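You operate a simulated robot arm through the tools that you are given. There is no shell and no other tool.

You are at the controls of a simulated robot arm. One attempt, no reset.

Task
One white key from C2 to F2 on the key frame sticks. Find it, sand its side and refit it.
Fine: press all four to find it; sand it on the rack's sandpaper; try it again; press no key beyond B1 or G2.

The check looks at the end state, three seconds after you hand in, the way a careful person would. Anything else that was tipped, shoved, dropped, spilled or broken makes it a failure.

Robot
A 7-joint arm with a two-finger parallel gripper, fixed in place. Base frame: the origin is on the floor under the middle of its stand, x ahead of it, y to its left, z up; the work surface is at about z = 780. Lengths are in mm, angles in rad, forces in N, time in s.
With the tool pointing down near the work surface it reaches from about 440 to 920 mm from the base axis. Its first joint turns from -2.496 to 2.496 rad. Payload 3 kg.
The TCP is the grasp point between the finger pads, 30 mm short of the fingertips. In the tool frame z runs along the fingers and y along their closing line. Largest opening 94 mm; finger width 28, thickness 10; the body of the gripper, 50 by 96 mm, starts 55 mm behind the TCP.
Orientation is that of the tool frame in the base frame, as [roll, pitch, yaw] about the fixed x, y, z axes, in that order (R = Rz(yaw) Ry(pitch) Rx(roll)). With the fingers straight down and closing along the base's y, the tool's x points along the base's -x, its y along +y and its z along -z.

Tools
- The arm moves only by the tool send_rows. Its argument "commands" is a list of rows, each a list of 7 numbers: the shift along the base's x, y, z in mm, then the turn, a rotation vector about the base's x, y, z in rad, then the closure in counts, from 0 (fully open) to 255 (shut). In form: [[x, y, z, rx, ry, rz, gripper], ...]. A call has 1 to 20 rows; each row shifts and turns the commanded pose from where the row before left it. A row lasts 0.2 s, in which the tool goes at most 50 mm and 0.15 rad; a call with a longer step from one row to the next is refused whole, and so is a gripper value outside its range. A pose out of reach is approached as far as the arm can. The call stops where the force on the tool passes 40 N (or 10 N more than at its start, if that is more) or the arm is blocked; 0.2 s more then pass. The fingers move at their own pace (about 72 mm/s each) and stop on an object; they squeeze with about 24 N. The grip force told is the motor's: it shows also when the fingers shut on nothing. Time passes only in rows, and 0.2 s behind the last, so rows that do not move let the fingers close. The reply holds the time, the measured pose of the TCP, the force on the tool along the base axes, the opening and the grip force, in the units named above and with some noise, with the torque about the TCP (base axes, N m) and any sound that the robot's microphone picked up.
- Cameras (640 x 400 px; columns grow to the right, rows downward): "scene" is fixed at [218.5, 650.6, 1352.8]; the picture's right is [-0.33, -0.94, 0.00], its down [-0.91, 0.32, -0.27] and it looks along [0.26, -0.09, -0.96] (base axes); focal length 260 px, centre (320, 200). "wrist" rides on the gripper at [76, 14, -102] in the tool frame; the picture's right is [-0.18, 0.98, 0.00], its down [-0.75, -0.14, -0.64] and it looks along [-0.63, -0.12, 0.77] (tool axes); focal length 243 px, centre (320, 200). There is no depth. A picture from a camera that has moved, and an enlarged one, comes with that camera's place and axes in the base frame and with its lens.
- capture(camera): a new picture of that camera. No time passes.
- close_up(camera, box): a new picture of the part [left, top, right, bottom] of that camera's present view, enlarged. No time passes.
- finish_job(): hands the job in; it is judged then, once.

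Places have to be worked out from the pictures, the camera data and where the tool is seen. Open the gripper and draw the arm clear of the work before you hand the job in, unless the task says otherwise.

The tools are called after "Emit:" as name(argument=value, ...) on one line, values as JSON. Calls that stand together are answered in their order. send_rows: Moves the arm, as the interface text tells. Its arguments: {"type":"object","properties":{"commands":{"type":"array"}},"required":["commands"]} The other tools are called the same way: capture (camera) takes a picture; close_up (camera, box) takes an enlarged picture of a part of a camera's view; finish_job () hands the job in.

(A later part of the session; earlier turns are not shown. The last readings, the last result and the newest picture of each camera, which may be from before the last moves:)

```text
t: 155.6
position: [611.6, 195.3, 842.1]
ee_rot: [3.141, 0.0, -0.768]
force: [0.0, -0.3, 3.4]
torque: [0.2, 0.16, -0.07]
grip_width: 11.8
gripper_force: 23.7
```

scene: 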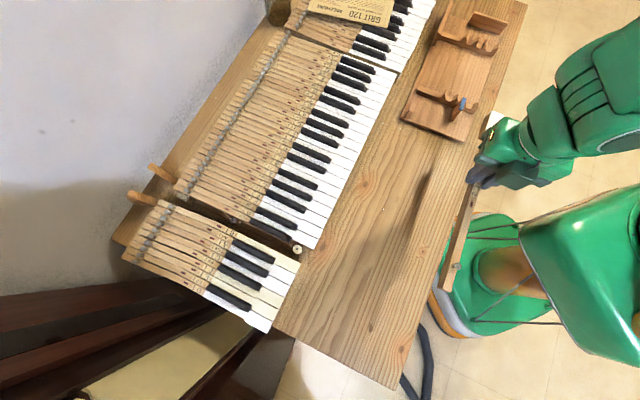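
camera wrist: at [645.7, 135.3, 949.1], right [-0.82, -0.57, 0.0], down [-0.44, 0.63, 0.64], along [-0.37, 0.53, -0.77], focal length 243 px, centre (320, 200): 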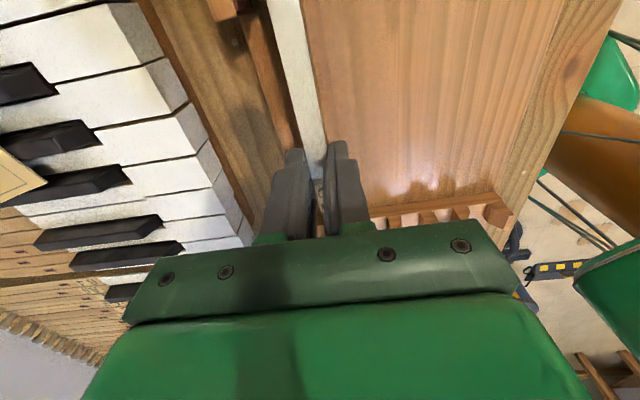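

Touching the near bar. A bit more down, then approach the sandpaper.

Emit:
send_rows(commands=[[0, 0, -0.4, 0, 0, 0, 255], [0, 0, 0, 0, 0, 0, 255]])

Emit:
send_rows(commands=[[0.35, 0.36, 0, 0, 0, 0, 255], [0, 0, 0, 0, 0, 0, 255]])

Emit:
send_rows(commands=[[0.35, 0.36, 0, 0, 0, 0, 255], [0, 0, 0, 0, 0, 0, 255]])

Emit:
send_rows(commands=[[0.35, 0.36, 0, 0, 0, 0, 255], [0, 0, 0, 0, 0, 0, 255]])

```text
t: 156.2
position: [611.3, 194.3, 844.2]
ee_rot: [-3.14, 0.001, -0.768]
force: [0.1, -0.4, -0.3]
torque: [-0.05, -0.05, 0.05]
grip_width: 11.6
gripper_force: 24.0
```

```text
t: 156.8
position: [611.6, 194.5, 841.4]
ee_rot: [3.141, 0.001, -0.768]
force: [-1.8, -3.6, 10.2]
torque: [0.02, 0.08, 0.21]
grip_width: 11.9
gripper_force: 23.7
```

```text
t: 157.4
position: [613.2, 194.6, 842.5]
ee_rot: [3.14, -0.001, -0.769]
force: [-5.2, -3.8, 14.3]
torque: [-0.14, 0.16, 0.03]
grip_width: 11.6
gripper_force: 23.9
```

```text
t: 158.0
position: [612.0, 194.1, 842.4]
ee_rot: [3.14, 0.0, -0.769]
force: [-3.0, -5.9, 16.6]
torque: [-0.09, 0.1, 0.01]
grip_width: 12.1
gripper_force: 23.8
```

Good down-force (≈16 N). Continuing toward the sandpaper.

Emit:
send_rows(commands=[[0.35, 0.36, 0, 0, 0, 0, 255], [0, 0, 0, 0, 0, 0, 255]])

Emit:
send_rows(commands=[[0.35, 0.36, 0, 0, 0, 0, 255], [0, 0, 0, 0, 0, 0, 255]])

Emit:
send_rows(commands=[[0.35, 0.36, 0, 0, 0, 0, 255], [0, 0, 0, 0, 0, 0, 255]])

Emit:
send_rows(commands=[[0.35, 0.36, 0, 0, 0, 0, 255], [0, 0, 0, 0, 0, 0, 255]])

```text
t: 158.6
position: [612.5, 196.7, 841.5]
ee_rot: [3.141, 0.001, -0.766]
force: [-5.7, -6.6, 19.6]
torque: [-0.19, 0.14, -0.01]
grip_width: 11.5
gripper_force: 24.0
```

```text
t: 159.2
position: [613.6, 196.0, 841.7]
ee_rot: [3.141, 0.0, -0.766]
force: [-6.4, -5.9, 19.6]
torque: [-0.15, 0.18, 0.02]
grip_width: 11.5
gripper_force: 24.1
```

```text
t: 159.8
position: [614.4, 196.7, 841.7]
ee_rot: [3.141, 0.0, -0.767]
force: [-2.6, -10.9, 18.9]
torque: [-0.27, 0.07, -0.01]
grip_width: 11.7
gripper_force: 23.8
```

```text
t: 160.4
position: [613.1, 196.9, 841.4]
ee_rot: [-3.142, 0.004, -0.77]
force: [1.6, -4.3, 4.0]
torque: [-0.24, -0.17, -0.2]
grip_width: 11.8
gripper_force: 23.8
```

Head contact is starting (torque −0.2). Now strokes along the board, checking after each half.

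Emit:
send_rows(commands=[[0.15, 0.15, -0.2, 0, 0, 0, 255], [1.44, -1.39, 0, 0, 0, 0, 255], [1.44, -1.39, 0, 0, 0, 0, 255], [1.44, -1.39, 0, 0, 0, 0, 255], [1.44, -1.39, 0, 0, 0, 0, 255], [1.44, -1.39, 0, 0, 0, 0, 255], [1.44, -1.39, 0, 0, 0, 0, 255]])

Emit:
send_rows(commands=[[0.15, 0.15, 0, 0, 0, 0, 255], [-1.44, 1.39, 0, 0, 0, 0, 255], [-1.44, 1.39, 0, 0, 0, 0, 255], [-1.44, 1.39, 0, 0, 0, 0, 255], [-1.44, 1.39, 0, 0, 0, 0, 255], [-1.44, 1.39, 0, 0, 0, 0, 255], [-1.44, 1.39, 0, 0, 0, 0, 255]])

```text
t: 162.0
position: [623.5, 189.1, 842.3]
ee_rot: [3.142, 0.001, -0.767]
force: [0.4, -0.1, -0.4]
torque: [-0.05, -0.05, -0.05]
grip_width: 11.7
gripper_force: 23.7
```

```text
t: 163.6
position: [615.0, 195.5, 843.4]
ee_rot: [-3.141, 0.0, -0.768]
force: [-0.6, -3.2, -1.8]
torque: [-0.05, -0.01, -0.23]
grip_width: 11.7
gripper_force: 23.5
```

Contact is present at the −u end and lost at the +u end, so the board recedes slightly toward +u. I'll tilt the stroke direction a bit more and continue.

Emit:
send_rows(commands=[[0.05, 0.05, -0.1, 0, 0, 0, 255], [1.48, -1.345, 0, 0, 0, 0, 255], [1.48, -1.345, 0, 0, 0, 0, 255], [1.48, -1.345, 0, 0, 0, 0, 255]])

Emit:
send_rows(commands=[[1.48, -1.345, 0, 0, 0, 0, 255], [1.48, -1.345, 0, 0, 0, 0, 255], [1.48, -1.345, 0, 0, 0, 0, 255]])

Emit:
send_rows(commands=[[-1.45, 1.375, 0, 0, 0, 0, 255], [-1.45, 1.375, 0, 0, 0, 0, 255], [-1.45, 1.375, 0, 0, 0, 0, 255]])

Emit:
send_rows(commands=[[-1.45, 1.375, 0, 0, 0, 0, 255], [-1.45, 1.375, 0, 0, 0, 0, 255], [-1.45, 1.375, 0, 0, 0, 0, 255]])

```text
t: 164.6
position: [619.4, 193.5, 842.4]
ee_rot: [3.141, 0.001, -0.768]
force: [0.9, 0.1, -1.2]
torque: [-0.06, -0.05, -0.07]
grip_width: 11.9
gripper_force: 24.3
```

```text
t: 165.4
position: [622.5, 189.1, 842.0]
ee_rot: [-3.14, -0.001, -0.77]
force: [-0.3, 1.1, 3.2]
torque: [0.02, -0.05, -0.08]
grip_width: 11.9
gripper_force: 24.0
```

```text
t: 166.2
position: [619.8, 191.8, 841.8]
ee_rot: [3.141, 0.0, -0.768]
force: [-0.1, -9.7, 9.3]
torque: [-0.38, -0.14, -0.25]
grip_width: 11.8
gripper_force: 24.5
```

```text
t: 167.0
position: [615.1, 197.2, 841.4]
ee_rot: [3.14, 0.0, -0.767]
force: [1.5, -10.1, 11.4]
torque: [-0.25, -0.03, -0.2]
grip_width: 11.9
gripper_force: 23.6
```

The −u strokes now slide with a steady ~6 N normal force. I'll repeat this cycle several times.

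Emit:
send_rows(commands=[[1.48, -1.345, 0, 0, 0, 0, 255], [1.48, -1.345, 0, 0, 0, 0, 255], [1.48, -1.345, 0, 0, 0, 0, 255], [1.48, -1.345, 0, 0, 0, 0, 255], [1.48, -1.345, 0, 0, 0, 0, 255], [1.48, -1.345, 0, 0, 0, 0, 255]])

Emit:
send_rows(commands=[[-1.45, 1.375, 0, 0, 0, 0, 255], [-1.45, 1.375, 0, 0, 0, 0, 255], [-1.45, 1.375, 0, 0, 0, 0, 255], [-1.45, 1.375, 0, 0, 0, 0, 255], [-1.45, 1.375, 0, 0, 0, 0, 255], [-1.45, 1.375, 0, 0, 0, 0, 255]])

Emit:
send_rows(commands=[[1.48, -1.345, 0, 0, 0, 0, 255], [1.48, -1.345, 0, 0, 0, 0, 255], [1.48, -1.345, 0, 0, 0, 0, 255], [1.48, -1.345, 0, 0, 0, 0, 255], [1.48, -1.345, 0, 0, 0, 0, 255], [1.48, -1.345, 0, 0, 0, 0, 255]])

Emit:
send_rows(commands=[[-1.45, 1.375, 0, 0, 0, 0, 255], [-1.45, 1.375, 0, 0, 0, 0, 255], [-1.45, 1.375, 0, 0, 0, 0, 255], [-1.45, 1.375, 0, 0, 0, 0, 255], [-1.45, 1.375, 0, 0, 0, 0, 255], [-1.45, 1.375, 0, 0, 0, 0, 255]])

```text
t: 168.4
position: [622.9, 189.9, 842.7]
ee_rot: [3.141, 0.001, -0.769]
force: [-0.5, 0.1, -1.2]
torque: [-0.03, -0.03, -0.03]
grip_width: 11.9
gripper_force: 23.6
```

```text
t: 169.8
position: [614.7, 198.4, 842.3]
ee_rot: [3.141, 0.001, -0.768]
force: [-0.8, -1.6, -0.6]
torque: [-0.05, -0.05, -0.13]
grip_width: 11.8
gripper_force: 24.3
```

```text
t: 171.2
position: [624.6, 190.9, 841.5]
ee_rot: [-3.14, -0.001, -0.768]
force: [-0.2, -1.2, 0.2]
torque: [-0.12, -0.07, -0.05]
grip_width: 11.8
gripper_force: 24.2
```

```text
t: 172.6
position: [617.0, 198.8, 841.2]
ee_rot: [-3.141, 0.003, -0.767]
force: [0.0, -0.4, -0.7]
torque: [-0.04, -0.05, -0.01]
grip_width: 11.6
gripper_force: 23.4
```

Contact faded again. Checking the rack's shift before adding feed.

Emit:
close_up(camera="scene", box=[400, 60, 490, 150])

Emit:
close_up(camera="scene", box=[400, 0, 530, 150])

```text
4.44 times, centred on (445, 105) of scene
camera zoom: at [218.5, 650.6, 1352.8], right [-0.33, -0.94, 0.0], down [-0.91, 0.32, -0.27], along [0.26, -0.09, -0.96], focal length 1156 px, centre (-236, 622)
```

zoom: 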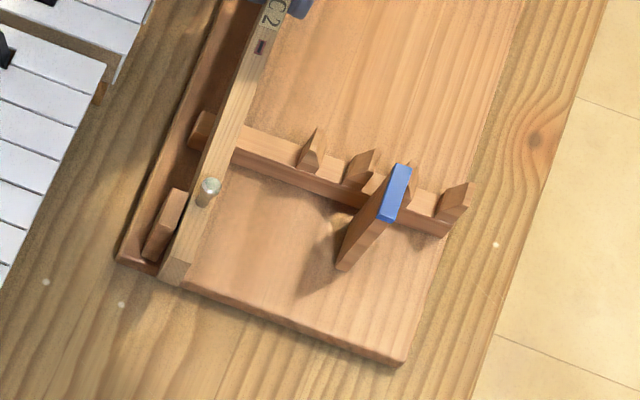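

```text
2.67 times, centred on (465, 75) of scene
camera zoom: at [218.5, 650.6, 1352.8], right [-0.33, -0.94, 0.0], down [-0.91, 0.32, -0.27], along [0.26, -0.09, -0.96], focal length 694 px, centre (-67, 533)
```

zoom: 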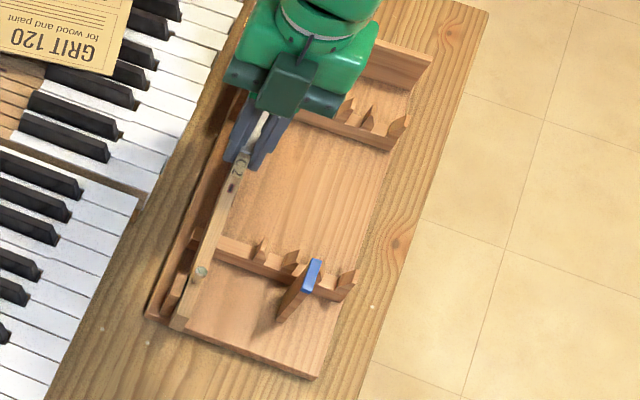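

The rack's far end has drifted noticeably (~15 mm); I'll have to push it back afterwards. To stop further drift I'll lift the key clear of the bars (no drag) and keep only ~3–4 N on the sandpaper, correcting after each short stroke.

Emit:
send_rows(commands=[[0, 0, 1.2, 0, 0, 0, 255], [0, 0, 0, 0, 0, 0, 255]])

Emit:
send_rows(commands=[[0.15, 0.15, 0, 0, 0, 0, 255], [0, 0, 0, 0, 0, 0, 255]])

Emit:
send_rows(commands=[[0.15, 0.15, 0, 0, 0, 0, 255], [0, 0, 0, 0, 0, 0, 255]])

```text
t: 173.2
position: [615.3, 199.1, 842.8]
ee_rot: [3.141, 0.001, -0.769]
force: [-0.1, 0.6, -0.4]
torque: [-0.06, -0.06, 0.02]
grip_width: 11.7
gripper_force: 24.7
```

```text
t: 173.8
position: [615.3, 198.0, 842.7]
ee_rot: [-3.141, 0.0, -0.77]
force: [0.9, -0.2, -1.3]
torque: [-0.03, -0.06, 0.02]
grip_width: 11.9
gripper_force: 23.7
```

```text
t: 174.4
position: [615.6, 198.6, 843.3]
ee_rot: [3.14, 0.002, -0.767]
force: [-0.1, -1.3, -1.0]
torque: [-0.04, 0.01, -0.04]
grip_width: 11.8
gripper_force: 24.0
```

Emit:
send_rows(commands=[[0.1, 0.1, 0, 0, 0, 0, 255], [0, 0, 0, 0, 0, 0, 255]])

Emit:
send_rows(commands=[[0.1, 0.1, 0, 0, 0, 0, 255], [0, 0, 0, 0, 0, 0, 255]])

```text
t: 175.0
position: [615.0, 198.8, 843.1]
ee_rot: [-3.141, -0.002, -0.767]
force: [0.9, 0.0, -0.9]
torque: [-0.03, -0.05, -0.02]
grip_width: 11.7
gripper_force: 23.8
```

```text
t: 175.6
position: [616.0, 198.2, 844.6]
ee_rot: [-3.14, 0.001, -0.768]
force: [-2.7, -3.6, -1.2]
torque: [-0.04, 0.12, -0.09]
grip_width: 11.7
gripper_force: 23.8
```

~4.5 N shared between the sandpaper and the peg. I'll yaw a hair (+0.002) to bias it to the head and stroke slowly.

Emit:
send_rows(commands=[[0, 0, 0, 0, 0, 0.002, 255], [1.46, -1.37, 0, 0, 0, 0, 255], [1.46, -1.37, 0, 0, 0, 0, 255], [1.46, -1.37, 0, 0, 0, 0, 255]])

Emit:
send_rows(commands=[[1.46, -1.37, 0, 0, 0, 0, 255], [1.46, -1.37, 0, 0, 0, 0, 255], [1.46, -1.37, 0, 0, 0, 0, 255]])

Emit:
send_rows(commands=[[-1.45, 1.38, 0, 0, 0, 0, 255], [-1.45, 1.38, 0, 0, 0, 0, 255], [-1.45, 1.38, 0, 0, 0, 0, 255]])

Emit:
send_rows(commands=[[-1.45, 1.38, 0, 0, 0, 0, 255], [-1.45, 1.38, 0, 0, 0, 0, 255], [-1.45, 1.38, 0, 0, 0, 0, 255]])

```text
t: 176.6
position: [622.4, 194.9, 843.7]
ee_rot: [-3.14, 0.0, -0.765]
force: [-2.0, 0.2, -0.1]
torque: [-0.08, -0.01, -0.17]
grip_width: 11.5
gripper_force: 24.0
```

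```text
t: 177.4
position: [625.8, 190.8, 844.1]
ee_rot: [3.141, 0.0, -0.767]
force: [0.5, 0.3, -1.4]
torque: [-0.02, -0.07, -0.01]
grip_width: 11.5
gripper_force: 23.5
```

```text
t: 178.2
position: [619.8, 195.5, 843.7]
ee_rot: [3.14, 0.002, -0.766]
force: [-0.4, -0.3, -0.6]
torque: [-0.03, -0.04, 0.03]
grip_width: 11.6
gripper_force: 22.8
```

```text
t: 179.0
position: [617.1, 199.1, 844.3]
ee_rot: [-3.14, 0.002, -0.767]
force: [0.7, -0.6, 0.1]
torque: [-0.03, -0.01, 0.03]
grip_width: 11.8
gripper_force: 23.9
```

Contact drops out quickly. I'll run fuller strokes with a small feed at each reversal, accepting a little more rack creep which I'll undo afterwards.

Emit:
send_rows(commands=[[0.25, 0.25, 0, 0, 0, 0, 255], [0.1, 0.1, 0, 0, 0, 0, 255], [1.46, -1.37, 0, 0, 0, 0, 255], [1.46, -1.37, 0, 0, 0, 0, 255], [1.46, -1.37, 0, 0, 0, 0, 255], [1.46, -1.37, 0, 0, 0, 0, 255], [1.46, -1.37, 0, 0, 0, 0, 255], [0.2, 0.2, 0, 0, 0, 0, 255]])

Emit:
send_rows(commands=[[-1.45, 1.38, 0, 0, 0, 0, 255], [-1.45, 1.38, 0, 0, 0, 0, 255], [-1.45, 1.38, 0, 0, 0, 0, 255], [-1.45, 1.38, 0, 0, 0, 0, 255], [-1.45, 1.38, 0, 0, 0, 0, 255]])

Emit:
send_rows(commands=[[0.2, 0.2, 0, 0, 0, 0, 255], [1.48, -1.35, 0, 0, 0, 0, 255], [1.48, -1.35, 0, 0, 0, 0, 255], [1.48, -1.35, 0, 0, 0, 0, 255], [1.48, -1.35, 0, 0, 0, 0, 255], [1.48, -1.35, 0, 0, 0, 0, 255]])

```text
t: 180.8
position: [625.3, 191.8, 841.6]
ee_rot: [-3.141, 0.0, -0.766]
force: [0.2, 0.3, -1.3]
torque: [-0.07, -0.07, -0.03]
grip_width: 11.9
gripper_force: 24.3
```

```text
t: 182.0
position: [619.0, 199.5, 842.3]
ee_rot: [3.141, 0.001, -0.766]
force: [-0.2, -0.5, -0.4]
torque: [-0.03, -0.03, -0.01]
grip_width: 11.8
gripper_force: 24.0
```

```text
t: 183.4
position: [625.5, 192.6, 841.6]
ee_rot: [-3.141, 0.0, -0.765]
force: [-2.8, -0.8, -1.3]
torque: [-0.06, 0.04, -0.16]
grip_width: 11.6
gripper_force: 23.5
```

In contact at the end of that stroke. Continuing with small feeds.

Emit:
send_rows(commands=[[0.05, 0.05, 0, 0, 0, 0, 255], [-1.45, 1.38, 0, 0, 0, 0, 255], [-1.45, 1.38, 0, 0, 0, 0, 255], [-1.45, 1.38, 0, 0, 0, 0, 255], [-1.45, 1.38, 0, 0, 0, 0, 255], [-1.45, 1.38, 0, 0, 0, 0, 255]])

Emit:
send_rows(commands=[[0.1, 0.1, 0, 0, 0, 0, 255], [1.47, -1.36, 0, 0, 0, 0, 255], [1.47, -1.36, 0, 0, 0, 0, 255], [1.47, -1.36, 0, 0, 0, 0, 255], [1.47, -1.36, 0, 0, 0, 0, 255], [1.47, -1.36, 0, 0, 0, 0, 255]])

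Emit:
send_rows(commands=[[0.1, 0.1, 0, 0, 0, 0, 255], [-1.45, 1.38, 0, 0, 0, 0, 255], [-1.45, 1.38, 0, 0, 0, 0, 255], [-1.45, 1.38, 0, 0, 0, 0, 255], [-1.45, 1.38, 0, 0, 0, 0, 255], [-1.45, 1.38, 0, 0, 0, 0, 255]])

Emit:
send_rows(commands=[[0.1, 0.1, 0, 0, 0, 0, 255], [1.47, -1.36, 0, 0, 0, 0, 255], [1.47, -1.36, 0, 0, 0, 0, 255], [1.47, -1.36, 0, 0, 0, 0, 255], [1.47, -1.36, 0, 0, 0, 0, 255], [1.47, -1.36, 0, 0, 0, 0, 255]])

```text
t: 184.8
position: [619.1, 198.3, 842.3]
ee_rot: [3.141, 0.002, -0.766]
force: [-1.0, -0.4, -2.2]
torque: [-0.02, -0.01, -0.01]
grip_width: 11.9
gripper_force: 23.5
```

```text
t: 186.2
position: [627.5, 193.5, 843.2]
ee_rot: [-3.138, 0.001, -0.766]
force: [-0.4, -0.3, -0.3]
torque: [-0.08, -0.06, -0.06]
grip_width: 11.8
gripper_force: 24.2
```

```text
t: 187.6
position: [619.3, 198.3, 843.3]
ee_rot: [3.141, 0.001, -0.766]
force: [-0.3, -0.7, -1.2]
torque: [-0.05, -0.03, -0.16]
grip_width: 11.7
gripper_force: 23.7
```

```text
t: 189.0
position: [627.7, 194.8, 843.8]
ee_rot: [-3.139, -0.001, -0.765]
force: [-1.6, -0.4, 0.1]
torque: [-0.07, 0.0, -0.03]
grip_width: 11.6
gripper_force: 23.9
```

Light contact throughout now. I'll add a little more feed and keep stroking.

Emit:
send_rows(commands=[[0.18, 0.18, 0, 0, 0, 0, 255], [-1.45, 1.38, 0, 0, 0, 0, 255], [-1.45, 1.38, 0, 0, 0, 0, 255], [-1.45, 1.38, 0, 0, 0, 0, 255], [-1.45, 1.38, 0, 0, 0, 0, 255], [-1.45, 1.38, 0, 0, 0, 0, 255]])

Emit:
send_rows(commands=[[0.1, 0.1, 0, 0, 0, 0, 255], [1.47, -1.36, 0, 0, 0, 0, 255], [1.47, -1.36, 0, 0, 0, 0, 255], [1.47, -1.36, 0, 0, 0, 0, 255], [1.47, -1.36, 0, 0, 0, 0, 255], [1.47, -1.36, 0, 0, 0, 0, 255]])

Emit:
send_rows(commands=[[0.15, 0.15, 0, 0, 0, 0, 255], [-1.45, 1.38, 0, 0, 0, 0, 255], [-1.45, 1.38, 0, 0, 0, 0, 255], [-1.45, 1.38, 0, 0, 0, 0, 255], [-1.45, 1.38, 0, 0, 0, 0, 255], [-1.45, 1.38, 0, 0, 0, 0, 255]])

Emit:
send_rows(commands=[[0.1, 0.1, 0, 0, 0, 0, 255], [1.47, -1.36, 0, 0, 0, 0, 255], [1.47, -1.36, 0, 0, 0, 0, 255], [1.47, -1.36, 0, 0, 0, 0, 255], [1.47, -1.36, 0, 0, 0, 0, 255], [1.47, -1.36, 0, 0, 0, 0, 255]])

```text
t: 190.4
position: [620.4, 200.2, 843.4]
ee_rot: [3.14, 0.001, -0.768]
force: [-1.2, -4.2, -1.4]
torque: [-0.04, 0.12, -0.01]
grip_width: 11.6
gripper_force: 23.8
```

```text
t: 191.8
position: [628.0, 193.9, 843.4]
ee_rot: [3.14, -0.001, -0.768]
force: [0.4, 0.6, -0.4]
torque: [-0.02, -0.05, 0.01]
grip_width: 12.1
gripper_force: 24.4
```

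```text
t: 193.2
position: [621.7, 200.2, 843.6]
ee_rot: [-3.141, -0.001, -0.766]
force: [-0.2, -0.2, -0.4]
torque: [-0.04, -0.1, 0.0]
grip_width: 11.9
gripper_force: 23.9
```

```text
t: 194.6
position: [629.2, 191.7, 843.3]
ee_rot: [3.141, -0.001, -0.766]
force: [0.3, 0.0, -1.0]
torque: [-0.05, -0.03, 0.01]
grip_width: 11.5
gripper_force: 24.0
```

Let me check the picture of the rack and key now.

Emit:
close_up(camera="scene", box=[400, 0, 530, 150])

Emit:
close_up(camera="scene", box=[420, 85, 460, 130])

Emit:
close_up(camera="wrist", box=[150, 0, 400, 170])

```text
2.67 times, centred on (465, 75) of scene
camera zoom: at [218.5, 650.6, 1352.8], right [-0.33, -0.94, 0.0], down [-0.91, 0.32, -0.27], along [0.26, -0.09, -0.96], focal length 694 px, centre (-67, 533)
```

zoom: 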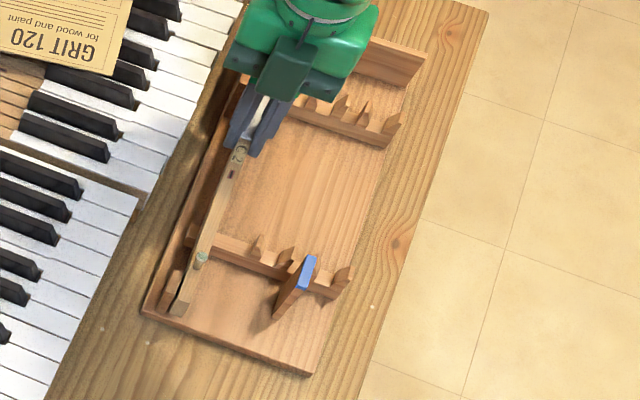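

```text
8.89 times, centred on (440, 108) of scene
camera zoom: at [218.5, 650.6, 1352.8], right [-0.33, -0.94, 0.0], down [-0.91, 0.32, -0.27], along [0.26, -0.09, -0.96], focal length 2312 px, centre (-747, 1022)
```

zoom: 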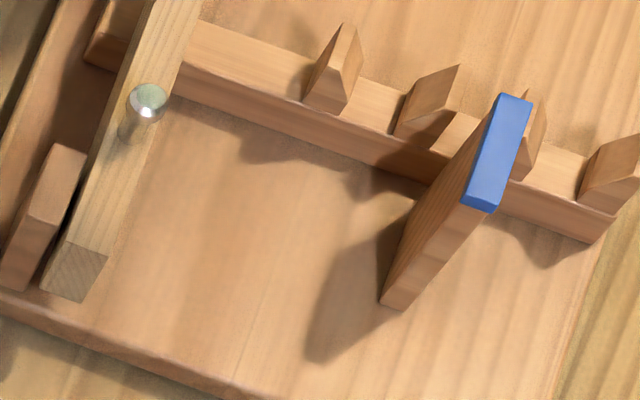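

```text
2.35 times, centred on (275, 85) of wrist
camera zoom: at [673.0, 128.4, 946.0], right [-0.81, -0.58, 0.0], down [-0.44, 0.62, 0.64], along [-0.37, 0.52, -0.77], focal length 571 px, centre (426, 471)
```

zoom: 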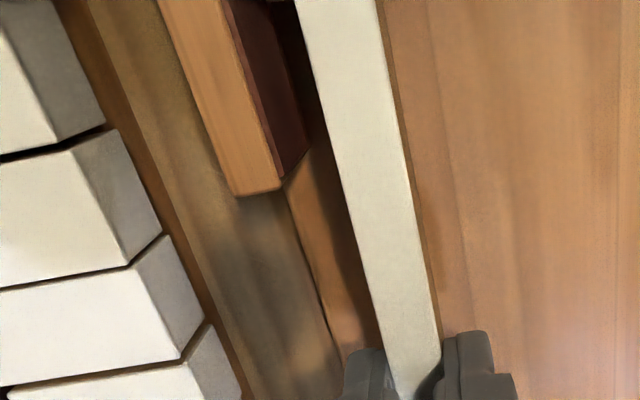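

The rack has been pushed noticeably (near end ~10 mm, far end ~20 mm), which also means the key side was really rubbing under load during those strokes. I'll stop sanding here, move the key off the paper to the middle of the flats and set it down to re-grip the head.

Emit:
send_rows(commands=[[-3, -3, 0.5, 0, 0, 0, 255], [-4.5, -4.55, 0, 0, 0, 0, 255], [-4.5, -4.55, 0, 0, 0, 0, 255], [-5.2, 5.1, 0, 0, 0, 0, 255], [-5.2, 5.1, 0, 0, 0, 0, 255], [-5.2, 5.1, 0, 0, 0, 0, 255], [0, 0, 0, 0, 0, 0, 255]])

Emit:
close_up(camera="scene", box=[400, 0, 530, 150])

Emit:
close_up(camera="wrist", box=[150, 0, 440, 200])

```text
t: 196.2
position: [600.3, 196.6, 843.5]
ee_rot: [-3.141, 0.002, -0.766]
force: [-0.3, -0.2, -0.2]
torque: [-0.03, -0.07, -0.05]
grip_width: 11.7
gripper_force: 23.7
```

```text
2.67 times, centred on (465, 75) of scene
camera zoom: at [218.5, 650.6, 1352.8], right [-0.33, -0.94, 0.0], down [-0.91, 0.32, -0.27], along [0.26, -0.09, -0.96], focal length 694 px, centre (-67, 533)
```

zoom: 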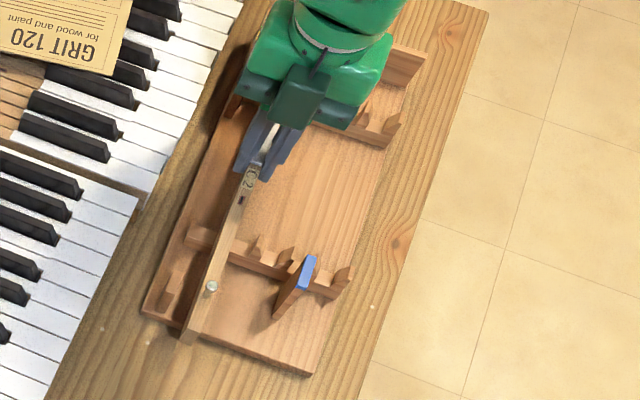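

```text
2.00 times, centred on (295, 100) of wrist
camera zoom: at [643.7, 132.7, 946.5], right [-0.81, -0.58, 0.0], down [-0.44, 0.62, 0.64], along [-0.37, 0.52, -0.77], focal length 485 px, centre (370, 400)
```

zoom: 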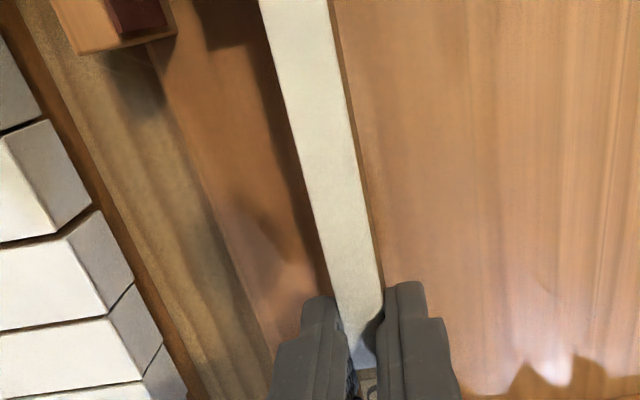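

The key is over the flats. Lowering to the bars.

Emit:
send_rows(commands=[[0, 0, -1, 0, 0, 0, 255], [0, 0, -0.5, 0, 0, 0, 255], [0, 0, 0, 0, 0, 0, 255]])

Emit:
send_rows(commands=[[0, 0, -0.5, 0, 0, 0, 255], [0, 0, 0, 0, 0, 0, 255]])

Emit:
send_rows(commands=[[0, 0, -0.4, 0, 0, 0, 255], [0, 0, 0, 0, 0, 0, 255]])

```text
t: 197.0
position: [600.7, 198.3, 842.0]
ee_rot: [-3.141, 0.001, -0.766]
force: [0.2, -1.6, 5.4]
torque: [0.29, 0.34, 0.08]
grip_width: 11.7
gripper_force: 24.2
```

```text
t: 197.6
position: [601.9, 197.1, 841.0]
ee_rot: [-3.141, 0.001, -0.765]
force: [-2.7, -2.9, 9.5]
torque: [0.06, 0.17, 0.15]
grip_width: 12.0
gripper_force: 23.8
```

```text
t: 198.2
position: [600.2, 198.6, 841.2]
ee_rot: [-3.14, 0.001, -0.767]
force: [1.5, -0.5, 9.2]
torque: [-0.04, -0.04, 0.18]
grip_width: 11.7
gripper_force: 24.5
```

Resting evenly on both bars. Easing up slightly and opening.

Emit:
send_rows(commands=[[0, 0, 0.4, 0, 0, 0, 255], [0, 0, 0, 0, 0, 0, 182], [0, 0, 0, 0, 0, 0, 182], [0, 0, 0, 0, 0, 0, 182]])

Emit:
send_rows(commands=[[0, 0, 12, 0, 0, 0, 182], [0, 0, 20, 0, 0, 0, 182], [0, 0, 15, 0, 0, 0, 182], [26, -19, 0, 0, 0, 0, 182], [26, -19, 0, 0, 0, 0, 182], [26, -19, 0, 0, 0, 0, 182], [0, 0, 0, 0, 0, 0, 182]])

Emit:
capture(camera="wrist")

Emit:
close_up(camera="scene", box=[400, 0, 530, 150])

```text
t: 199.2
position: [600.1, 197.4, 841.4]
ee_rot: [-3.139, -0.001, -0.766]
force: [-0.5, -0.5, -0.2]
torque: [0.0, -0.01, 0.01]
grip_width: 27.3
gripper_force: 0.0
```

```text
t: 200.8
position: [677.3, 138.8, 887.2]
ee_rot: [3.141, 0.002, -0.767]
force: [0.0, 0.3, -0.1]
torque: [-0.01, 0.0, 0.01]
grip_width: 26.8
gripper_force: 0.1
```

```text
taken
camera wrist: at [721.1, 74.4, 990.5], right [-0.81, -0.58, 0.0], down [-0.44, 0.62, 0.64], along [-0.37, 0.52, -0.77], focal length 243 px, centre (320, 200)
```

wrist: 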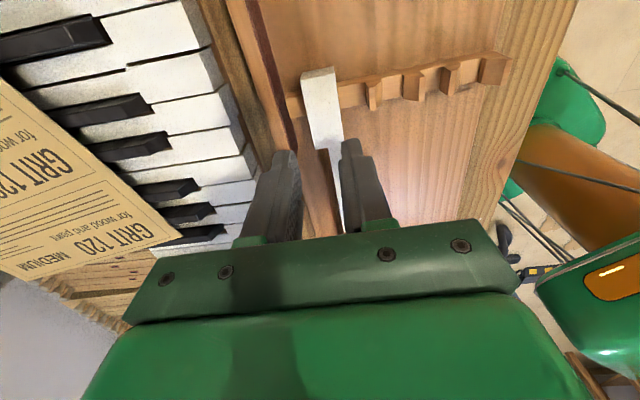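

```text
2.67 times, centred on (465, 75) of scene
camera zoom: at [218.5, 650.6, 1352.8], right [-0.33, -0.94, 0.0], down [-0.91, 0.32, -0.27], along [0.26, -0.09, -0.96], focal length 694 px, centre (-67, 533)
```

zoom: 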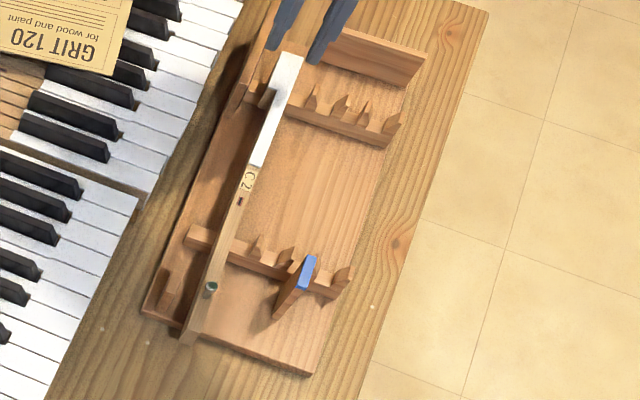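

The key rests on both bars. I'll enlarge to align the fingers over its head.

Emit:
close_up(camera="wrist", box=[210, 30, 440, 190])

```text
2.50 times, centred on (325, 110) of wrist
camera zoom: at [721.1, 74.4, 990.5], right [-0.81, -0.58, 0.0], down [-0.44, 0.62, 0.64], along [-0.37, 0.52, -0.77], focal length 606 px, centre (308, 425)
```

zoom: 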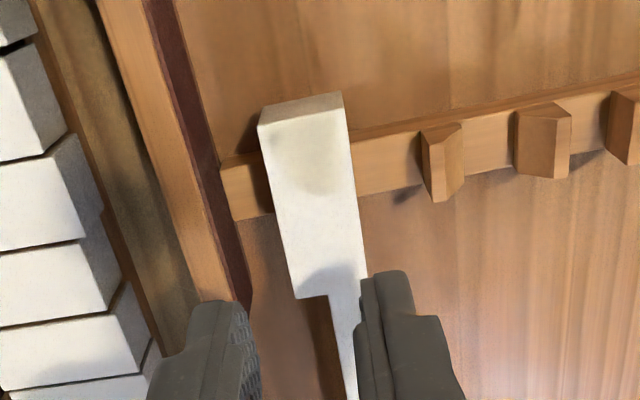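

The head lies on the far bar. I'll shift to put the fingers around the head at the same place as the original grip (~33 mm from the front) and lower partway.

Emit:
send_rows(commands=[[3.7, -10.4, 0, 0, 0, 0, 182], [0, 0, -20, 0, 0, 0, 182], [0, 0, 0, 0, 0, 0, 182]])

Emit:
close_up(camera="wrist", box=[210, 50, 440, 200])

```text
t: 201.6
position: [680.8, 129.8, 866.9]
ee_rot: [3.141, -0.001, -0.767]
force: [0.0, -0.5, 0.0]
torque: [-0.02, -0.01, -0.01]
grip_width: 26.7
gripper_force: 0.0
```

```text
2.67 times, centred on (325, 125) of wrist
camera zoom: at [725.2, 65.1, 969.1], right [-0.81, -0.58, 0.0], down [-0.45, 0.62, 0.64], along [-0.37, 0.52, -0.77], focal length 647 px, centre (307, 400)
```

zoom: 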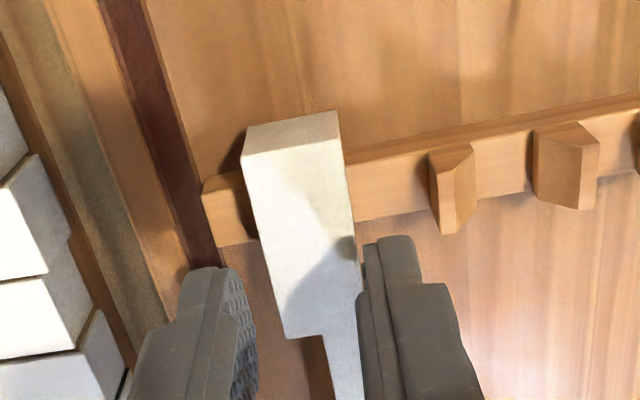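

The fingers need ~1.8 mm toward the robot side and ~1 mm back along the key. Adjusting and lowering to the original grip height.

Emit:
send_rows(commands=[[-2.2, -0.5, 0, 0, 0, 0, 182], [0, 0, -8, 0, 0, 0, 182], [0, 0, -5, 0, 0, 0, 182], [0, 0, -2.5, 0, 0, 0, 182], [0, 0, 0, 0, 0, 0, 182]])

Emit:
close_up(camera="wrist", box=[210, 60, 440, 200])

```text
t: 202.8
position: [681.9, 128.6, 850.7]
ee_rot: [-3.14, 0.0, -0.766]
force: [-0.1, 0.5, -0.3]
torque: [-0.04, 0.0, -0.01]
grip_width: 27.0
gripper_force: 0.1
```

```text
2.78 times, centred on (325, 130) of wrist
camera zoom: at [724.5, 65.0, 954.9], right [-0.81, -0.58, 0.0], down [-0.44, 0.62, 0.64], along [-0.37, 0.52, -0.77], focal length 675 px, centre (306, 395)
```

zoom: 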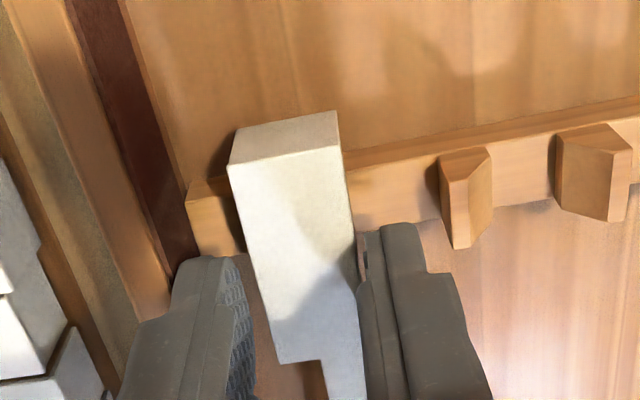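

Compared with the original grip picture the head is ~2 mm further forward and ~1 mm to the side; I'll match that and close.

Emit:
send_rows(commands=[[0.9, -1.96, 0, 0, 0, 0, 182], [0, 0, 0, 0, 0, 0, 192], [0, 0, 0, 0, 0, 0, 255], [0, 0, 0, 0, 0, 0, 255], [0, 0, 0, 0, 0, 0, 255]])

Emit:
close_up(camera="wrist", box=[210, 60, 440, 200])

```text
t: 204.0
position: [681.5, 127.7, 851.6]
ee_rot: [-3.141, 0.0, -0.766]
force: [1.8, -0.6, 1.3]
torque: [0.19, 0.17, 0.02]
grip_width: 22.0
gripper_force: 24.1
```

```text
2.78 times, centred on (325, 130) of wrist
camera zoom: at [725.3, 63.6, 955.1], right [-0.81, -0.58, 0.0], down [-0.44, 0.62, 0.64], along [-0.37, 0.52, -0.77], focal length 675 px, centre (306, 395)
```

zoom: 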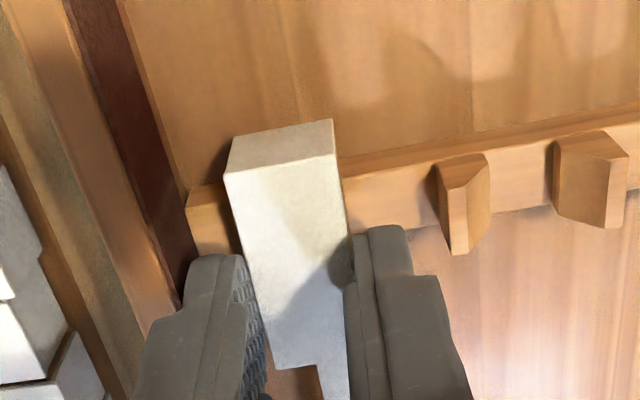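

The grip now matches the original one. Lifting straight up off the rack.

Emit:
send_rows(commands=[[0, 0, 3, 0, 0, 0, 255], [0, 0, 10, 0, 0, 0, 255], [0, 0, 25, 0, 0, 0, 255], [0, 0, 35, 0, 0, 0, 255], [0, 0, 40, 0, 0, 0, 255], [0, 0, 0, 0, 0, 0, 255]])

Emit:
close_up(camera="wrist", box=[210, 60, 440, 200])

Emit:
capture(camera="scene")

```text
t: 205.4
position: [681.9, 127.8, 966.8]
ee_rot: [3.141, 0.0, -0.767]
force: [0.7, -0.3, -0.3]
torque: [-0.09, -0.14, 0.02]
grip_width: 21.5
gripper_force: 24.2
```

```text
2.78 times, centred on (325, 130) of wrist
camera zoom: at [726.2, 63.8, 1070.0], right [-0.81, -0.58, 0.0], down [-0.44, 0.62, 0.64], along [-0.37, 0.52, -0.77], focal length 675 px, centre (306, 395)
```

zoom: 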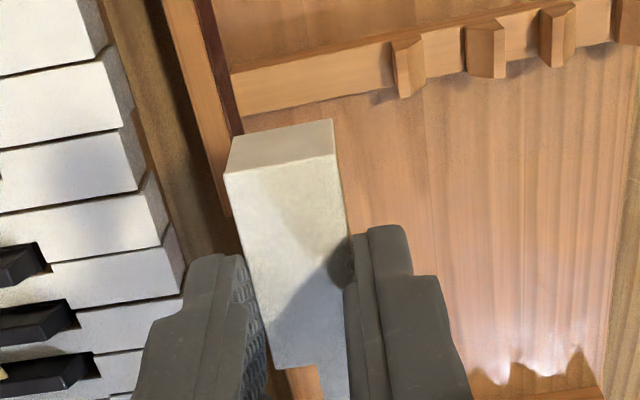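

```text
taken
```

scene: 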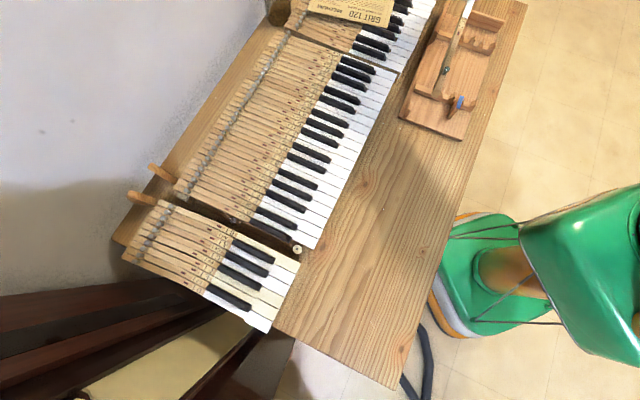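

Secure. Now carrying it back the way it came: to the middle, rotate −1.582 rad, then over the C2 slot.

Emit:
send_rows(commands=[[-35, 23.8, 0, 0, 0, 0, 255], [-35, 23.8, 0, 0, 0, 0, 255], [-35, 23.8, 0, 0, 0, 0, 255], [-35, 23.8, 0, 0, 0, 0, 255], [-35, 23.8, 0, 0, 0, 0, 255], [-35, 23.8, 0, 0, 0, 0, 255], [-35, 23.8, 0, 0, 0, 0, 255], [-35, 23.8, 10, 0, 0, 0, 255], [0, 0, 0, 0, 0, 0, 255]])

Emit:
send_rows(commands=[[0, 0, 0, 0, 0, -0.1438, 255], [0, 0, 0, 0, 0, -0.1438, 255], [0, 0, 0, 0, 0, -0.1438, 255], [0, 0, 0, 0, 0, -0.1438, 255], [0, 0, 0, 0, 0, -0.1438, 255], [0, 0, 0, 0, 0, -0.1438, 255], [0, 0, 0, 0, 0, -0.1438, 255], [0, 0, 0, 0, 0, -0.1438, 255], [0, 0, 0, 0, 0, -0.1438, 255], [0, 0, 0, 0, 0, -0.1438, 255], [0, 0, 0, 0, 0, -0.1438, 255], [0, 0, 0, 0, 0, 0, 255]])

Emit:
close_up(camera="scene", box=[300, 30, 500, 150])

```text
t: 207.4
position: [398.9, 313.3, 980.0]
ee_rot: [-3.141, 0.0, -0.767]
force: [-0.8, 0.9, -1.0]
torque: [-0.08, -0.1, -0.02]
grip_width: 22.0
gripper_force: 24.5
```

```text
t: 210.0
position: [400.1, 317.1, 977.0]
ee_rot: [3.14, 0.0, -2.35]
force: [0.1, 0.3, -1.0]
torque: [-0.09, 0.09, 0.02]
grip_width: 21.9
gripper_force: 23.9
```

```text
3.20 times, centred on (400, 90) of scene
camera zoom: at [218.5, 650.6, 1352.8], right [-0.33, -0.94, 0.0], down [-0.91, 0.32, -0.27], along [0.26, -0.09, -0.96], focal length 832 px, centre (64, 552)
```

zoom: 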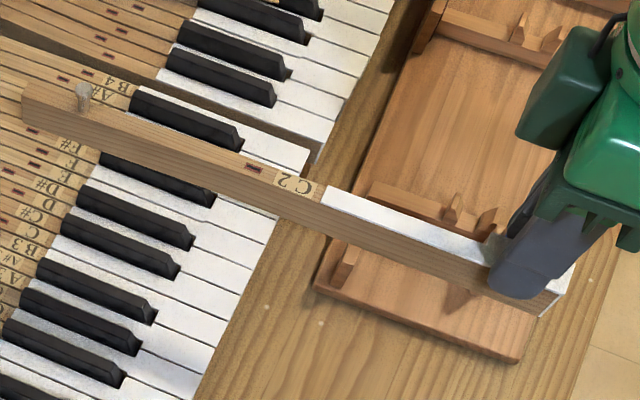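

Key oriented along the frame again. Moving over the C2 slot at safe height, then partway down.

Emit:
send_rows(commands=[[-11.9, 36, 0, 0, 0, 0, 255], [-11.9, 36, 0, 0, 0, 0, 255], [-11.9, 36, 0, 0, 0, 0, 255], [-11.9, 36, 0, 0, 0, 0, 255], [-11.9, 36, 0, 0, 0, 0, 255], [-11.9, 36, 0, 0, 0, 0, 255], [-11.9, 36, 0, 0, 0, 0, 255], [-11.9, 36, 0, 0, 0, 0, 255], [-11.9, 36, 0, 0, 0, 0, 255], [-11.8, 36, 0, 0, 0, 0, 255], [0, 0, -30, 0, 0, 0, 255], [0, 0, -30, 0, 0, 0, 255], [0, 0, 0, 0, 0, 0, 255]])

Emit:
capture(camera="wrist")

Emit:
close_up(camera="wrist", box=[230, 60, 430, 190])

Emit:
close_up(camera="scene", box=[130, 140, 270, 230])

```text
t: 212.8
position: [282.0, 677.0, 914.9]
ee_rot: [-3.141, 0.001, -2.347]
force: [0.3, -0.2, -0.6]
torque: [-0.09, 0.07, 0.01]
grip_width: 22.0
gripper_force: 23.9
```

```text
taken
camera wrist: at [217.8, 630.8, 1017.6], right [-0.57, 0.82, 0.0], down [0.63, 0.44, 0.64], along [0.53, 0.37, -0.77], focal length 243 px, centre (320, 200)
```

wrist: 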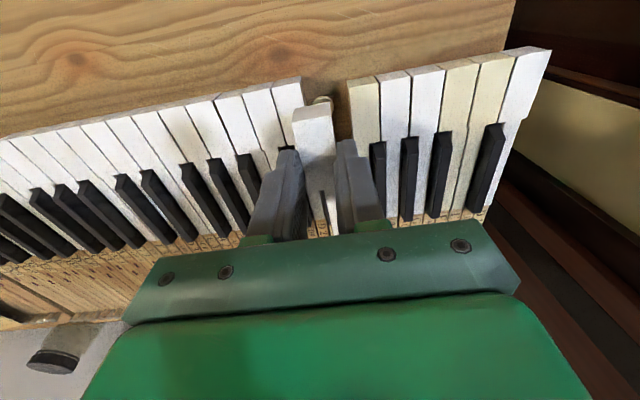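

```text
3.08 times, centred on (330, 125) of wrist
camera zoom: at [217.8, 630.8, 1017.6], right [-0.57, 0.82, 0.0], down [0.63, 0.44, 0.64], along [0.53, 0.37, -0.77], focal length 746 px, centre (289, 431)
```

zoom: 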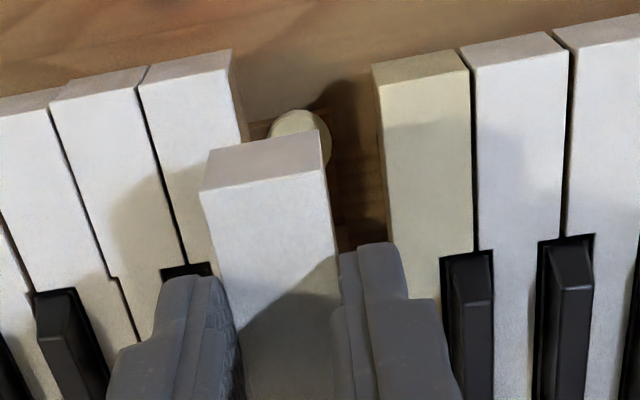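

```text
4.44 times, centred on (200, 185) of scene
camera zoom: at [218.5, 650.6, 1352.8], right [-0.33, -0.94, 0.0], down [-0.91, 0.32, -0.27], along [0.26, -0.09, -0.96], focal length 1156 px, centre (853, 267)
```

zoom: 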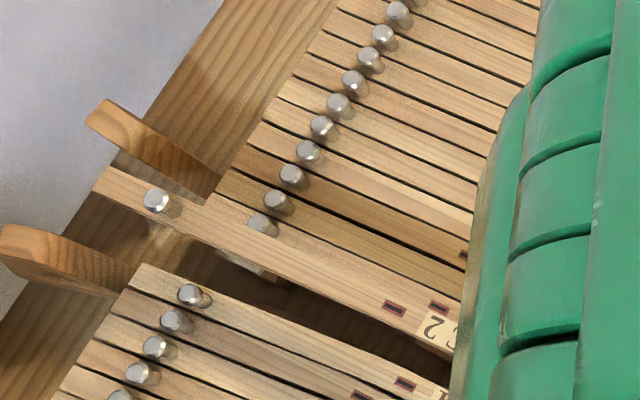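

I'll compare with the removal pictures: the head appears ~1.5–2.5 mm too far toward D2 and ~1 mm too far back. Correcting part of that and lowering to just above the black-key tops for a finer check.

Emit:
send_rows(commands=[[-1.84, 0.26, -10, 0, 0, 0, 255], [0, 0, -12, 0, 0, 0, 255], [0, 0, -9, 0, 0, 0, 255], [0, 0, 0, 0, 0, 0, 255]])

Emit:
close_up(camera="wrist", box=[230, 70, 430, 190])

Emit:
close_up(camera="scene", box=[150, 160, 260, 230])

```text
t: 213.8
position: [281.2, 677.7, 884.1]
ee_rot: [3.14, 0.0, -2.35]
force: [0.2, 0.2, -0.6]
torque: [-0.11, 0.1, 0.0]
grip_width: 22.0
gripper_force: 24.4
```

```text
3.20 times, centred on (330, 130) of wrist
camera zoom: at [216.5, 632.0, 986.9], right [-0.57, 0.82, 0.0], down [0.63, 0.44, 0.64], along [0.53, 0.37, -0.77], focal length 776 px, centre (288, 424)
```

zoom: 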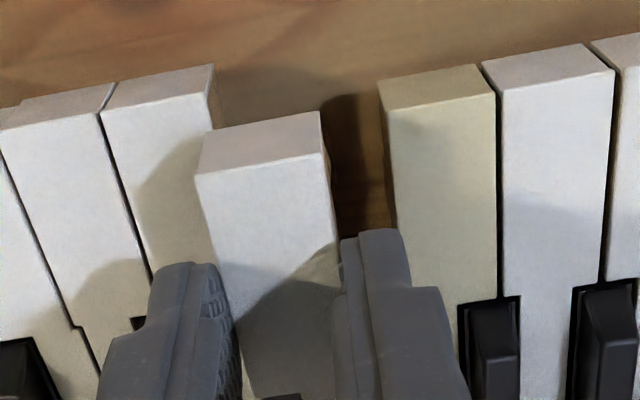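

```text
5.71 times, centred on (205, 195) of scene
camera zoom: at [218.5, 650.6, 1352.8], right [-0.33, -0.94, 0.0], down [-0.91, 0.32, -0.27], along [0.26, -0.09, -0.96], focal length 1486 px, centre (977, 229)
```

zoom: 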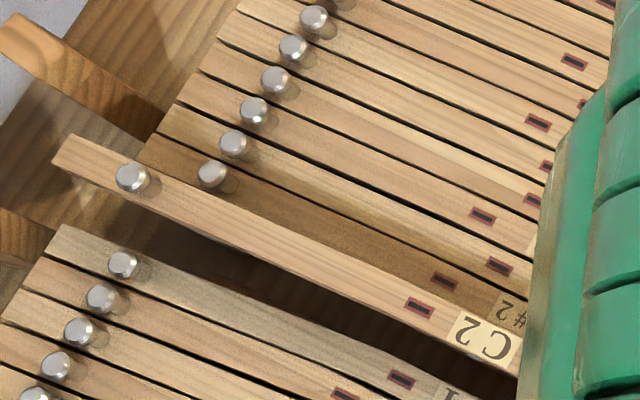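

C2 is about 1 mm too far toward D2 still. I'll correct and lower to the same height (z≈863.4) at which I have a picture from the removal, watching the force.

Emit:
send_rows(commands=[[-1.2, 0.4, 0, 0, 0, 0, 255], [0, 0, -5, 0, 0, 0, 255], [0, 0, 0, 0, 0, 0, 255]])

Emit:
send_rows(commands=[[0, 0, -4, 0, 0, 0, 255], [0, 0, -3, 0, 0, 0, 255], [0, 0, 0, 0, 0, 0, 255]])

Emit:
close_up(camera="wrist", box=[230, 70, 430, 190])

Emit:
close_up(camera="scene", box=[150, 160, 260, 230])

```text
t: 214.6
position: [281.0, 678.8, 879.1]
ee_rot: [3.141, 0.0, -2.349]
force: [-0.3, 0.3, -1.5]
torque: [-0.11, 0.1, 0.03]
grip_width: 21.9
gripper_force: 23.8
```

```text
t: 215.4
position: [279.2, 676.5, 872.1]
ee_rot: [-3.141, -0.001, -2.346]
force: [0.0, 0.2, -1.2]
torque: [-0.09, 0.13, -0.03]
grip_width: 21.8
gripper_force: 23.9
```

```text
3.20 times, centred on (330, 130) of wrist
camera zoom: at [215.2, 632.3, 975.2], right [-0.57, 0.82, 0.0], down [0.63, 0.44, 0.64], along [0.53, 0.37, -0.77], focal length 776 px, centre (288, 424)
```

zoom: 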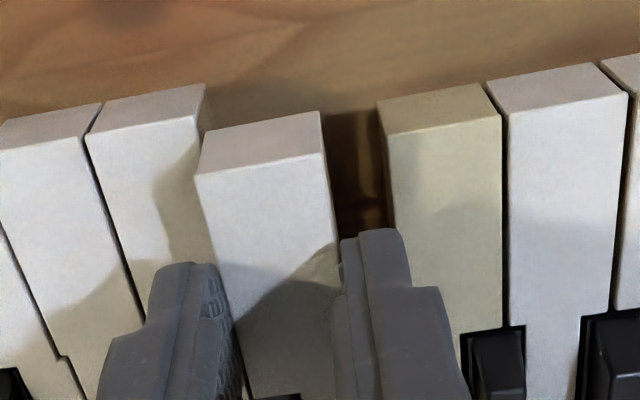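

```text
5.71 times, centred on (205, 195) of scene
camera zoom: at [218.5, 650.6, 1352.8], right [-0.33, -0.94, 0.0], down [-0.91, 0.32, -0.27], along [0.26, -0.09, -0.96], focal length 1486 px, centre (977, 229)
```

zoom: 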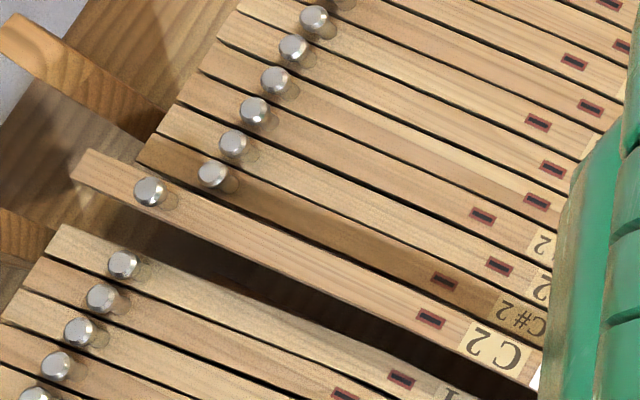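

No contact so far. Measured against D2/B1, the key should go ~0.9 mm back toward D2 and ~0.8 mm toward the front. Correcting and lowering to z≈864 for a direct comparison with the removal picture.

Emit:
send_rows(commands=[[0.08, -1.2, 0, 0, 0, 0, 255], [0, 0, -3, 0, 0, 0, 255], [0, 0, -3, 0, 0, 0, 255], [0, 0, 0, 0, 0, 0, 255]])

Emit:
close_up(camera="wrist", box=[230, 70, 430, 190])

Emit:
close_up(camera="scene", box=[150, 160, 330, 280])

```text
t: 216.4
position: [280.4, 676.7, 866.7]
ee_rot: [3.142, 0.0, -2.349]
force: [-0.3, -1.0, -0.7]
torque: [-0.13, 0.14, -0.02]
grip_width: 22.1
gripper_force: 24.4
```

```text
3.20 times, centred on (330, 130) of wrist
camera zoom: at [214.6, 631.7, 969.9], right [-0.57, 0.82, 0.0], down [0.63, 0.44, 0.64], along [0.53, 0.37, -0.77], focal length 776 px, centre (288, 424)
```

zoom: 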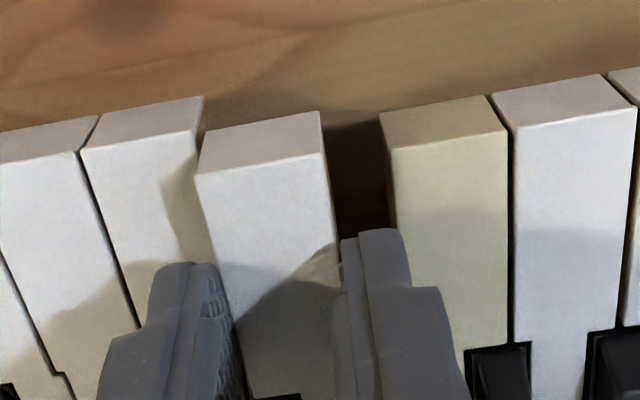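

```text
3.33 times, centred on (240, 220) of scene
camera zoom: at [218.5, 650.6, 1352.8], right [-0.33, -0.94, 0.0], down [-0.91, 0.32, -0.27], along [0.26, -0.09, -0.96], focal length 867 px, centre (587, 133)
```

zoom: 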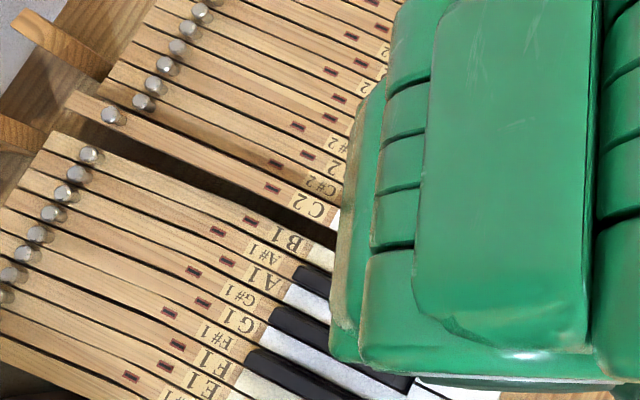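

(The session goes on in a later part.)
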